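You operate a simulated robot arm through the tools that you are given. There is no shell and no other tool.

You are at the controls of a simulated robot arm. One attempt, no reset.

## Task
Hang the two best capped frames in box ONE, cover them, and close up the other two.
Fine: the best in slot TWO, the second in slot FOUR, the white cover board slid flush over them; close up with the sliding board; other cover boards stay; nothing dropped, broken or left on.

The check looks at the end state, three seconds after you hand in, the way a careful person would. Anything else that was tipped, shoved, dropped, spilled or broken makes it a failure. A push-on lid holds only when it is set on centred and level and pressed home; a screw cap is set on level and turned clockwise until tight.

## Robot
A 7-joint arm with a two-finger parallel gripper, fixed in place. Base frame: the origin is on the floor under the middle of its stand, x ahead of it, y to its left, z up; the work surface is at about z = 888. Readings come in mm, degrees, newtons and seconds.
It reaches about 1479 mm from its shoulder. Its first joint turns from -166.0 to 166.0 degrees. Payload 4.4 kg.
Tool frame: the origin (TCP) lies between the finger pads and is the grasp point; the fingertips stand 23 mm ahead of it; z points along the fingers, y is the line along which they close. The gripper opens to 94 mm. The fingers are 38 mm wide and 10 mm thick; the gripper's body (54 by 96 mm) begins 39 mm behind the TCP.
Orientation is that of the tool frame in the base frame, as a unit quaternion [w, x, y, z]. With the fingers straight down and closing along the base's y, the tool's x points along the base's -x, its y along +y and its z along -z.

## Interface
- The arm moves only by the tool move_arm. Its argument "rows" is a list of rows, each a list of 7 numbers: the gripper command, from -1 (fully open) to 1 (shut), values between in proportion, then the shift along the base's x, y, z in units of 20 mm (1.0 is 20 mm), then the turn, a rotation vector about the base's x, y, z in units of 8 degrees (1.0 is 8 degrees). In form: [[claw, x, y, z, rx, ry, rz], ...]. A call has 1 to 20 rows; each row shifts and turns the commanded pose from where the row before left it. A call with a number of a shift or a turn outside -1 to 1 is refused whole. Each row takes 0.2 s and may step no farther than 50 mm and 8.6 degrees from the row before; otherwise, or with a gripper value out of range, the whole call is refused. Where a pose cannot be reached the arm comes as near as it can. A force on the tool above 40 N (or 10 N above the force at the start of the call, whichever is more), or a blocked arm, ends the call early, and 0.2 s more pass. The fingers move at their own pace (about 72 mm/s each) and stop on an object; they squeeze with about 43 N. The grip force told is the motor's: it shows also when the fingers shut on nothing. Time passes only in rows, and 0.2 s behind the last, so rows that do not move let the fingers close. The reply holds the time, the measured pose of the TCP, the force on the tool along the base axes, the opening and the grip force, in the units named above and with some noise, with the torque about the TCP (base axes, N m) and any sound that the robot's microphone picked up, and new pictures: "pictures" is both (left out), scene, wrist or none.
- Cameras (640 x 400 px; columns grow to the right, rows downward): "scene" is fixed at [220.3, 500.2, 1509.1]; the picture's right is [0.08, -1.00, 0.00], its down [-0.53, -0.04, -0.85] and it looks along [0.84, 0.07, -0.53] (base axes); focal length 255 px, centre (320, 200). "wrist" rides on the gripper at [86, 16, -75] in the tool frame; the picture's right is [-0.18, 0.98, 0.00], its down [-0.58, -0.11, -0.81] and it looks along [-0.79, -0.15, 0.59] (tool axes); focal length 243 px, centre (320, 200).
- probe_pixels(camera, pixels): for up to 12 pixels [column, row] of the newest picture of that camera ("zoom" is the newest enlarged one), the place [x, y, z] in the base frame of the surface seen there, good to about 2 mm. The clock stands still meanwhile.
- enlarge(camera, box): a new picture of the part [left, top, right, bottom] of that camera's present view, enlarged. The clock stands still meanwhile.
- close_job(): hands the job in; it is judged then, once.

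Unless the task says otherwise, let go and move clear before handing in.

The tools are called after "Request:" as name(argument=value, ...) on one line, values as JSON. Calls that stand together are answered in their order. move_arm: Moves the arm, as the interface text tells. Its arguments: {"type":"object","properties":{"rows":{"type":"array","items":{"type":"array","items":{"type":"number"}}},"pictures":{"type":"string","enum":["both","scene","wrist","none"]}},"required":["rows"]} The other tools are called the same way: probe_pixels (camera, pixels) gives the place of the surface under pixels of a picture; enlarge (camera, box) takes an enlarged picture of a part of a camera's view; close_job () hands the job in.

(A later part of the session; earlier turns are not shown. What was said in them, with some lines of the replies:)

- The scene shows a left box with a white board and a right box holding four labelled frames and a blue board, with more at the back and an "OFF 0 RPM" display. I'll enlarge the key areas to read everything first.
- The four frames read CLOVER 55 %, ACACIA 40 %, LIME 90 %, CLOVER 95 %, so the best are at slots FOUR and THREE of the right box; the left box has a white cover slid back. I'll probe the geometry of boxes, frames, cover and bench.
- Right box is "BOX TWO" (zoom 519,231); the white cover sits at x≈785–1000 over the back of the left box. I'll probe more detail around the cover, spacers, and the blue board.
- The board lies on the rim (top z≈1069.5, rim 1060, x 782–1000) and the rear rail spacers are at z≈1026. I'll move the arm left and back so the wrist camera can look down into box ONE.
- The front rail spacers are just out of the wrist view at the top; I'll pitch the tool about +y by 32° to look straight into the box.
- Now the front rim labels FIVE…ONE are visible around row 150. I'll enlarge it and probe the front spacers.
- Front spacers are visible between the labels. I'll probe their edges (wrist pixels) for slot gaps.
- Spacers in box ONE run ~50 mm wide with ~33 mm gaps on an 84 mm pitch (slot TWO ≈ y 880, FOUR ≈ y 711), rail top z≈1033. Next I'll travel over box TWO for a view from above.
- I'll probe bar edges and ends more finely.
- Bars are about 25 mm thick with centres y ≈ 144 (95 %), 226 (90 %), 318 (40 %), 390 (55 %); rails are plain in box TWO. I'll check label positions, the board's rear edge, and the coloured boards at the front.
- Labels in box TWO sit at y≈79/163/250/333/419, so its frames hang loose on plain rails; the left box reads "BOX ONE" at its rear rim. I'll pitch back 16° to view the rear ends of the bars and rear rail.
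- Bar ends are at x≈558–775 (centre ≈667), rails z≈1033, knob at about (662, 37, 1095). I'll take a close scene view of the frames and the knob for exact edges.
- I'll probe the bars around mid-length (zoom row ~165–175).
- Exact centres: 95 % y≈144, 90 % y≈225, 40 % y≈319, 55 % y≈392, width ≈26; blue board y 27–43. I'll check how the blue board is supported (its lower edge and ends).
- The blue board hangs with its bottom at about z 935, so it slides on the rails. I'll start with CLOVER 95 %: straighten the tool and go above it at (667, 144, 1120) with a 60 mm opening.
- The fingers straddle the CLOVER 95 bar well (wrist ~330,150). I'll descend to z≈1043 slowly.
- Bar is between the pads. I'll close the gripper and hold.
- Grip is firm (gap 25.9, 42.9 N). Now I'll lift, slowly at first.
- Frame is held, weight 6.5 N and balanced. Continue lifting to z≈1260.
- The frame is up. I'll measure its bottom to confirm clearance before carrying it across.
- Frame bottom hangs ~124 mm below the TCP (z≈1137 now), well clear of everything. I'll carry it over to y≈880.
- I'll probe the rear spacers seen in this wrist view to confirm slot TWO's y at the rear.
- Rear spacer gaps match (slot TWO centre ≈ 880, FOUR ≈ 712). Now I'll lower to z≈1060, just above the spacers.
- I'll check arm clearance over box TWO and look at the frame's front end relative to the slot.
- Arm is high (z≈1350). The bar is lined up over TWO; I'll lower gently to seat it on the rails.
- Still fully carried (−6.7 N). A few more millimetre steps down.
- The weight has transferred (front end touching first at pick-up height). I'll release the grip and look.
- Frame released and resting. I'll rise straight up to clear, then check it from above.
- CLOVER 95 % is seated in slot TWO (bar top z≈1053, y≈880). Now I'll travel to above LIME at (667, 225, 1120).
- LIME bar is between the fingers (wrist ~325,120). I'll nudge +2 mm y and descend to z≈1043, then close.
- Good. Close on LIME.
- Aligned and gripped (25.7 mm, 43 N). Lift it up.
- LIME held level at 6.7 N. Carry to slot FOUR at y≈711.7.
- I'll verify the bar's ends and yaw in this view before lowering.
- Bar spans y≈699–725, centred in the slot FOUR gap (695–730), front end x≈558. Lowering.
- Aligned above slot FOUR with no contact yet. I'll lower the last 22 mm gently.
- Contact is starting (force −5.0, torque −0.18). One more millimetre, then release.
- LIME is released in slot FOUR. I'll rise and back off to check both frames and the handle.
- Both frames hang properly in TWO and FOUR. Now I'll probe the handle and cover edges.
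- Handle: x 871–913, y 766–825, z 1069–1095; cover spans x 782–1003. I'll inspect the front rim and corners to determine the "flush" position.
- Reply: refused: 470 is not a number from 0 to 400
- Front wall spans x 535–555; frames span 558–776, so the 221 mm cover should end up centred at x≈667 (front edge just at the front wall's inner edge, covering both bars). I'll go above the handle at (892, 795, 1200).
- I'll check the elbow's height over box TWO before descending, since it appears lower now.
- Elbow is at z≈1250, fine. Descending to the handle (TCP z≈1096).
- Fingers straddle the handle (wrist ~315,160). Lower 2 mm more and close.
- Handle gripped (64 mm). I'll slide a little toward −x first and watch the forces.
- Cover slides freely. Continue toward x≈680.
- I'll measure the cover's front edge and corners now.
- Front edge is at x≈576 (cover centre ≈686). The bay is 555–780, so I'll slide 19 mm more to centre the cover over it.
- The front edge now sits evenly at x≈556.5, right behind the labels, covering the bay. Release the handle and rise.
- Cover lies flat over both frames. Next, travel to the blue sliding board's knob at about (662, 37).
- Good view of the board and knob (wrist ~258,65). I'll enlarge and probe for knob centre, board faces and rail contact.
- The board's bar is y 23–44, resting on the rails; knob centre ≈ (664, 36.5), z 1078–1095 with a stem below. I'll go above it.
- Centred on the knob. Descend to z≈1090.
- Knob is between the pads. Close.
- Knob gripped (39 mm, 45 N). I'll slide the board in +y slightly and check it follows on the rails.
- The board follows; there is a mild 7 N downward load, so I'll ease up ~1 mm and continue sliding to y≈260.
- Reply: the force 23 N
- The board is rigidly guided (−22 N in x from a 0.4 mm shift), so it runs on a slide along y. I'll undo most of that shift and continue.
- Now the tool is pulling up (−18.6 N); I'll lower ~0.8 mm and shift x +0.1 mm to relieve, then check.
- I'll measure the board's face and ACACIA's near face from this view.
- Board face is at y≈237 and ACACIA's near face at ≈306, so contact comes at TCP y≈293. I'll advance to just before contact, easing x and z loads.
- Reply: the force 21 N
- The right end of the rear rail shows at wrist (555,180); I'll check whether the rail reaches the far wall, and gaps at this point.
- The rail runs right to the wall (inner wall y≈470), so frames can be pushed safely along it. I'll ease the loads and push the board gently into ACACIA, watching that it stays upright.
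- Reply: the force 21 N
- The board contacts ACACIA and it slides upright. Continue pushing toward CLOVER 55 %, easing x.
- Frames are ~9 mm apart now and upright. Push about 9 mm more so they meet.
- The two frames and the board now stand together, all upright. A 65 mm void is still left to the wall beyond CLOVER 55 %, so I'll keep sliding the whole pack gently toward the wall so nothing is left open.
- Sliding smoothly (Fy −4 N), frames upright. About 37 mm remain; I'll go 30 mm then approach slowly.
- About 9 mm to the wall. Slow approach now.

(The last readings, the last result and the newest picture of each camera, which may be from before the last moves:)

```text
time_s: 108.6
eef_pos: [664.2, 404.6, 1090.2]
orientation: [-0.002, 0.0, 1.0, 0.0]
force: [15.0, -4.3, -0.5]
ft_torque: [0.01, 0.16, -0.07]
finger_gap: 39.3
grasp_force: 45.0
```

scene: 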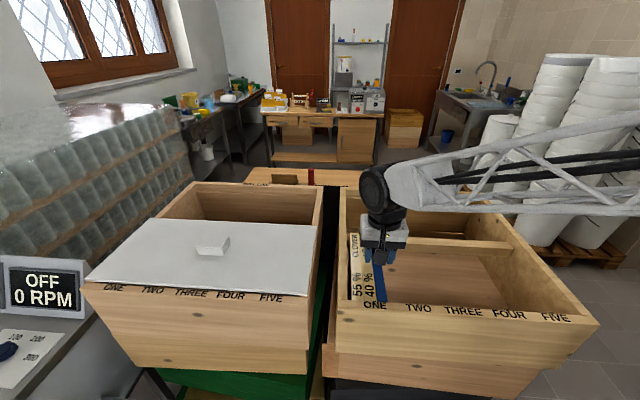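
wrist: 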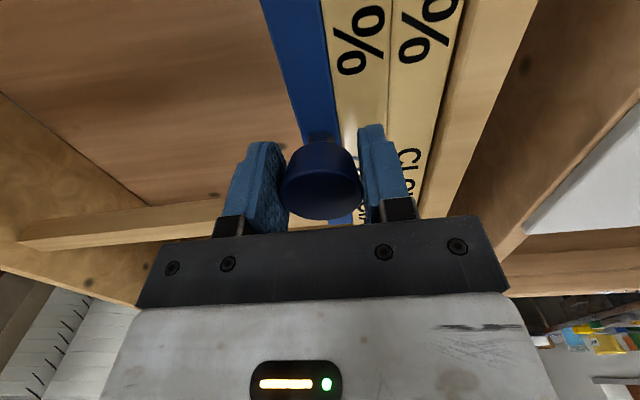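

Fx is +15 N from my x easing in the wrong direction; I'll shift +0.2 mm in x and proceed 1 mm at a time.

Request:
move_arm(rows=[[1, 0.011, 0.05, 0, 0, 0, 0], [1, 0, 0.05, 0, 0, 0, 0], [1, 0, 0, 0, 0, 0, 0]], pictures="none")

Request:
move_arm(rows=[[1, 0, 0.05, 0, 0, 0, 0], [1, 0, 0, 0, 0, 0, 0]], pictures="wrist")

Request:
enlarge(camera="wrist", box=[300, 0, 540, 150])

```text
time_s: 109.4
eef_pos: [663.4, 407.5, 1088.7]
orientation: [-0.002, 0.0, 1.0, 0.0]
force: [2.1, -8.6, 4.2]
ft_torque: [0.01, 0.06, -0.04]
finger_gap: 38.9
grasp_force: 45.2
```

```text
time_s: 110.0
eef_pos: [662.8, 407.4, 1090.1]
orientation: [-0.002, 0.001, 1.0, 0.0]
force: [-0.5, -29.3, 8.4]
ft_torque: [0.11, 0.01, -0.17]
finger_gap: 39.2
grasp_force: 44.9
```

wrist: 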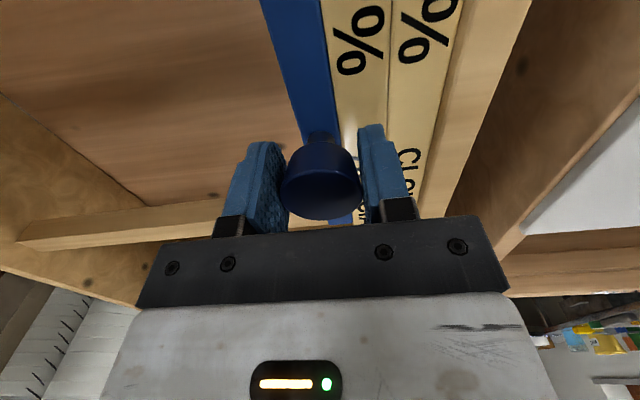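

```text
2.67 times, centred on (420, 75) of wrist
```

zoom: 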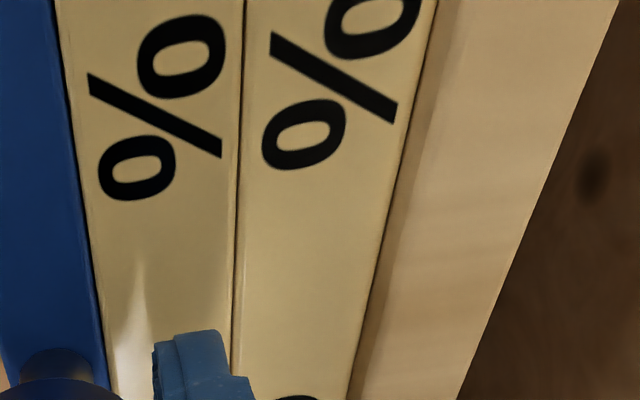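

Firm stop: Fy −29 N with the pack against the wall and no gaps visible. I'll relieve the push by ~1 mm of command, then release the knob.

Request:
move_arm(rows=[[1, 0, -0.06, 0.02, 0, 0, 0], [1, 0, 0, 0, 0, 0, 0]], pictures="none")

```text
time_s: 110.6
eef_pos: [662.7, 407.1, 1089.2]
orientation: [-0.002, 0.0, 1.0, 0.0]
force: [11.9, -10.6, -1.9]
ft_torque: [0.17, -0.06, -0.01]
finger_gap: 39.2
grasp_force: 45.0
```

Request:
move_arm(rows=[[1, 0.008, -0.015, 0, 0, 0, 0], [0.1, 0, 0, 0, 0, 0, 0], [-0.3, 0, 0, 0, 0, 0, 0], [-0.4, 0, 0, 0, 0, 0, 0], [-0.4, 0, 0, 0, 0, 0, 0]], pictures="both")

```text
time_s: 111.8
eef_pos: [663.3, 405.8, 1090.5]
orientation: [-0.001, -0.001, 1.0, 0.0]
force: [0.4, -0.5, 0.3]
ft_torque: [-0.03, -0.04, 0.01]
finger_gap: 65.9
grasp_force: 0.0
```

scene: 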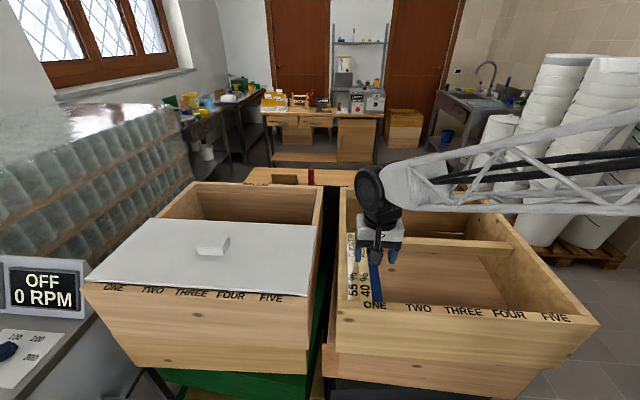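
wrist: 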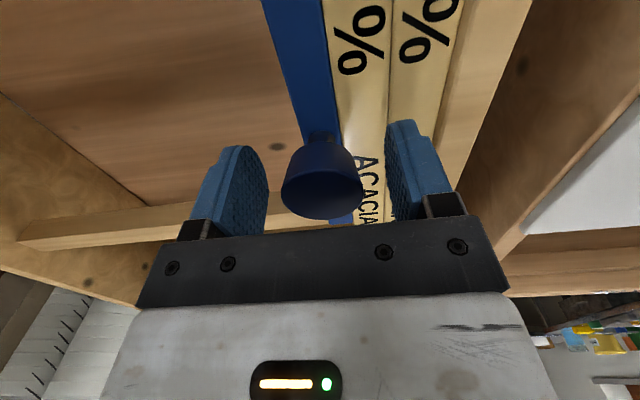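

Released with the pack in place. I'll rise clear and inspect everything.

Request:
move_arm(rows=[[-0.4, 0, 0, 0.4, 0, 0, 0], [-0.4, 0, 0, 0.8, 0, 0, 0], [-0.4, 0, 0, 1, 0, 0, 0], [-0.4, 0, 0, 1, 0, 0, 0], [-0.4, 0, 0, 1, 0, 0, 0], [-0.4, 0, 0, 1, 0, 0, 0], [-0.4, 0, 0, 1, 0, 0, 0], [-0.4, 0, 0, 1, 0, 0, 0], [-0.4, -0.3, -0.3, 1, 0, 0, 0], [-0.4, -0.3, -0.3, 1, 0, 0, 0], [-0.4, -0.3, -0.3, 1, 0, 0, 0], [-0.4, -0.3, -0.3, 1, 0, 0, 0], [-0.4, -0.3, -0.3, 1, 0, 0, 0], [-0.4, -0.3, -0.3, 1, 0, 0, 0], [-0.4, 0, 0, 0, 0, 0, 0]], pictures="both")

Request:
enlarge(camera="scene", box=[320, 180, 520, 320])

Request:
enlarge(camera="scene", box=[70, 170, 330, 320])

```text
time_s: 115.0
eef_pos: [627.3, 371.1, 1354.0]
orientation: [-0.002, 0.0, 1.0, 0.0]
force: [-0.7, 0.3, -0.3]
ft_torque: [-0.01, -0.02, -0.02]
finger_gap: 65.9
grasp_force: 0.0
```

scene: 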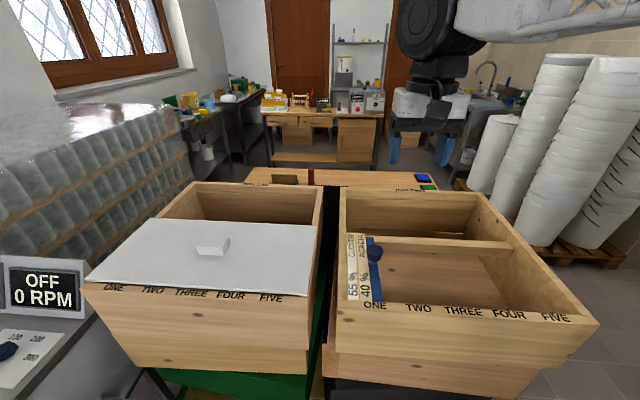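
wrist: 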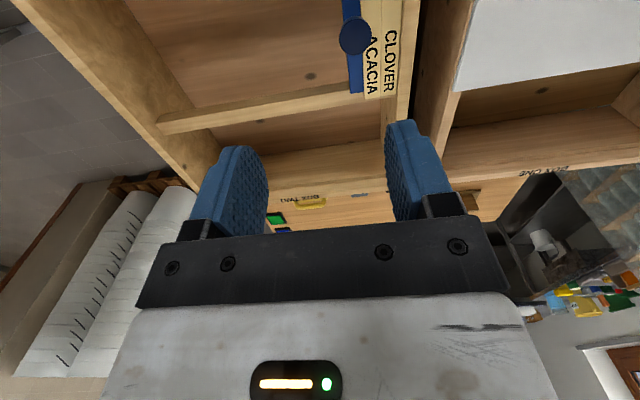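

```text
2.86 times, centred on (420, 250) of scene
```

zoom: 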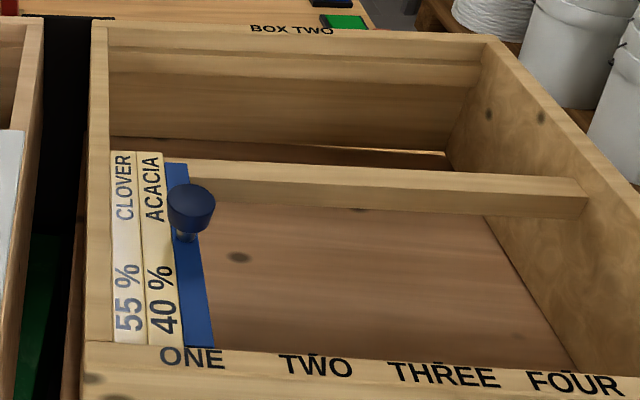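

```text
2.46 times, centred on (200, 245) of scene
```

zoom: 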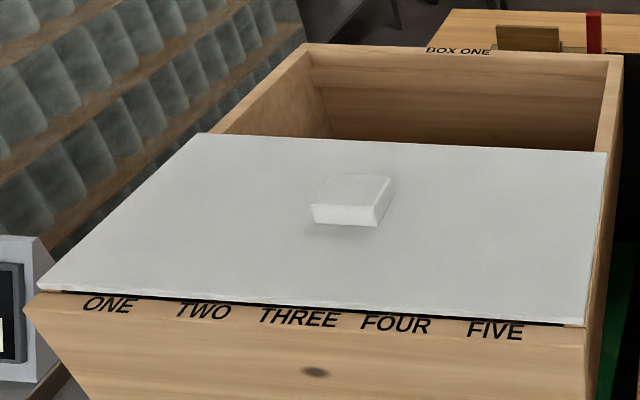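

Everything looks right: cover flat behind the labels, and 55 %, 40 % and board packed together. I'll verify heights and edges by probing.

Request:
probe_pixels(camera="scene", pixels=[[353, 236], [363, 236], [369, 237], [376, 238], [353, 298], [365, 299], [374, 299], [382, 300], [392, 300], [358, 270], [368, 275], [349, 262]])

Request:
probe_pixels(camera="scene", pixels=[[92, 283], [160, 222], [310, 228], [304, 292], [200, 284], [150, 250], [280, 260], [250, 288], [120, 282], [315, 229], [230, 225], [213, 240]])

Request:
enlarge(camera="wrist", box=[320, 0, 480, 130])

```text
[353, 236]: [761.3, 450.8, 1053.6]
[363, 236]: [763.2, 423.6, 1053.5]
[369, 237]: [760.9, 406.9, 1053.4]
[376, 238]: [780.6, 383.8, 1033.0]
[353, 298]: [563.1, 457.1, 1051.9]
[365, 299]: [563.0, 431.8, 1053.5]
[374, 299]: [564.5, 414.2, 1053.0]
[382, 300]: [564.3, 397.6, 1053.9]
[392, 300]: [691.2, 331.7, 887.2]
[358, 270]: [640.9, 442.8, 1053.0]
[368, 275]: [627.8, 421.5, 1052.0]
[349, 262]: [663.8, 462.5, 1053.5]
```

```text
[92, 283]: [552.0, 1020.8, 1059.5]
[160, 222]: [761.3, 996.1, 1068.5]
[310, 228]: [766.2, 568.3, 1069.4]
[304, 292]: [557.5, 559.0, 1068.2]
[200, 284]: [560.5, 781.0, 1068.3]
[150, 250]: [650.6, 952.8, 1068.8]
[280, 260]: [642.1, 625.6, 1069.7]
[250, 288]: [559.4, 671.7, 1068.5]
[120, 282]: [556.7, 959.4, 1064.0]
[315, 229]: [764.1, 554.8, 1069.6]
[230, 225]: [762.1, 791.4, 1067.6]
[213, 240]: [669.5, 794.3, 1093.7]
```

```text
3.08 times, centred on (400, 65) of wrist
```

zoom: 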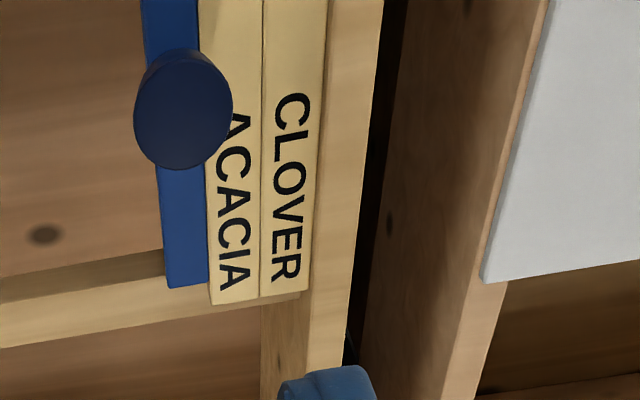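

Measurements confirm it: both remaining frames and the board hang level (tops z≈1053) and touch each other, and the cover is flat (z≈1069) with an even front edge at x≈557. The gripper is open and clear, so I hand in.

Request:
close_job()

```text
The job is handed in.
```

The job is handed in. The end state looked right in the last pictures and probes; I don't have the check's result.

- **Frames in box ONE:** CLOVER 95 % hangs in slot TWO and LIME 90 % in slot FOUR. When last seen, before the cover went on, both were on the rails and level with each other.
- **Cover:** the white board lies flat over the front half of box ONE, covering both frames. Its front edge is even, just behind the ONE–FIVE labels. I read "flush" as covering that half of the box, not lined up with the outer front face.
- **Other two frames:** CLOVER 55 % and ACACIA 40 % are still hanging in box TWO, pushed together with the blue sliding board tight against them. I also slid the whole pack against the far wall so no gap was left. The task didn't say how far to close them up, so this was my reading, and it leaves ACACIA away from its original place in the row.
- **Everything else:** I touched no other boards, dropped nothing and left nothing on. The gripper is open and clear above box TWO.
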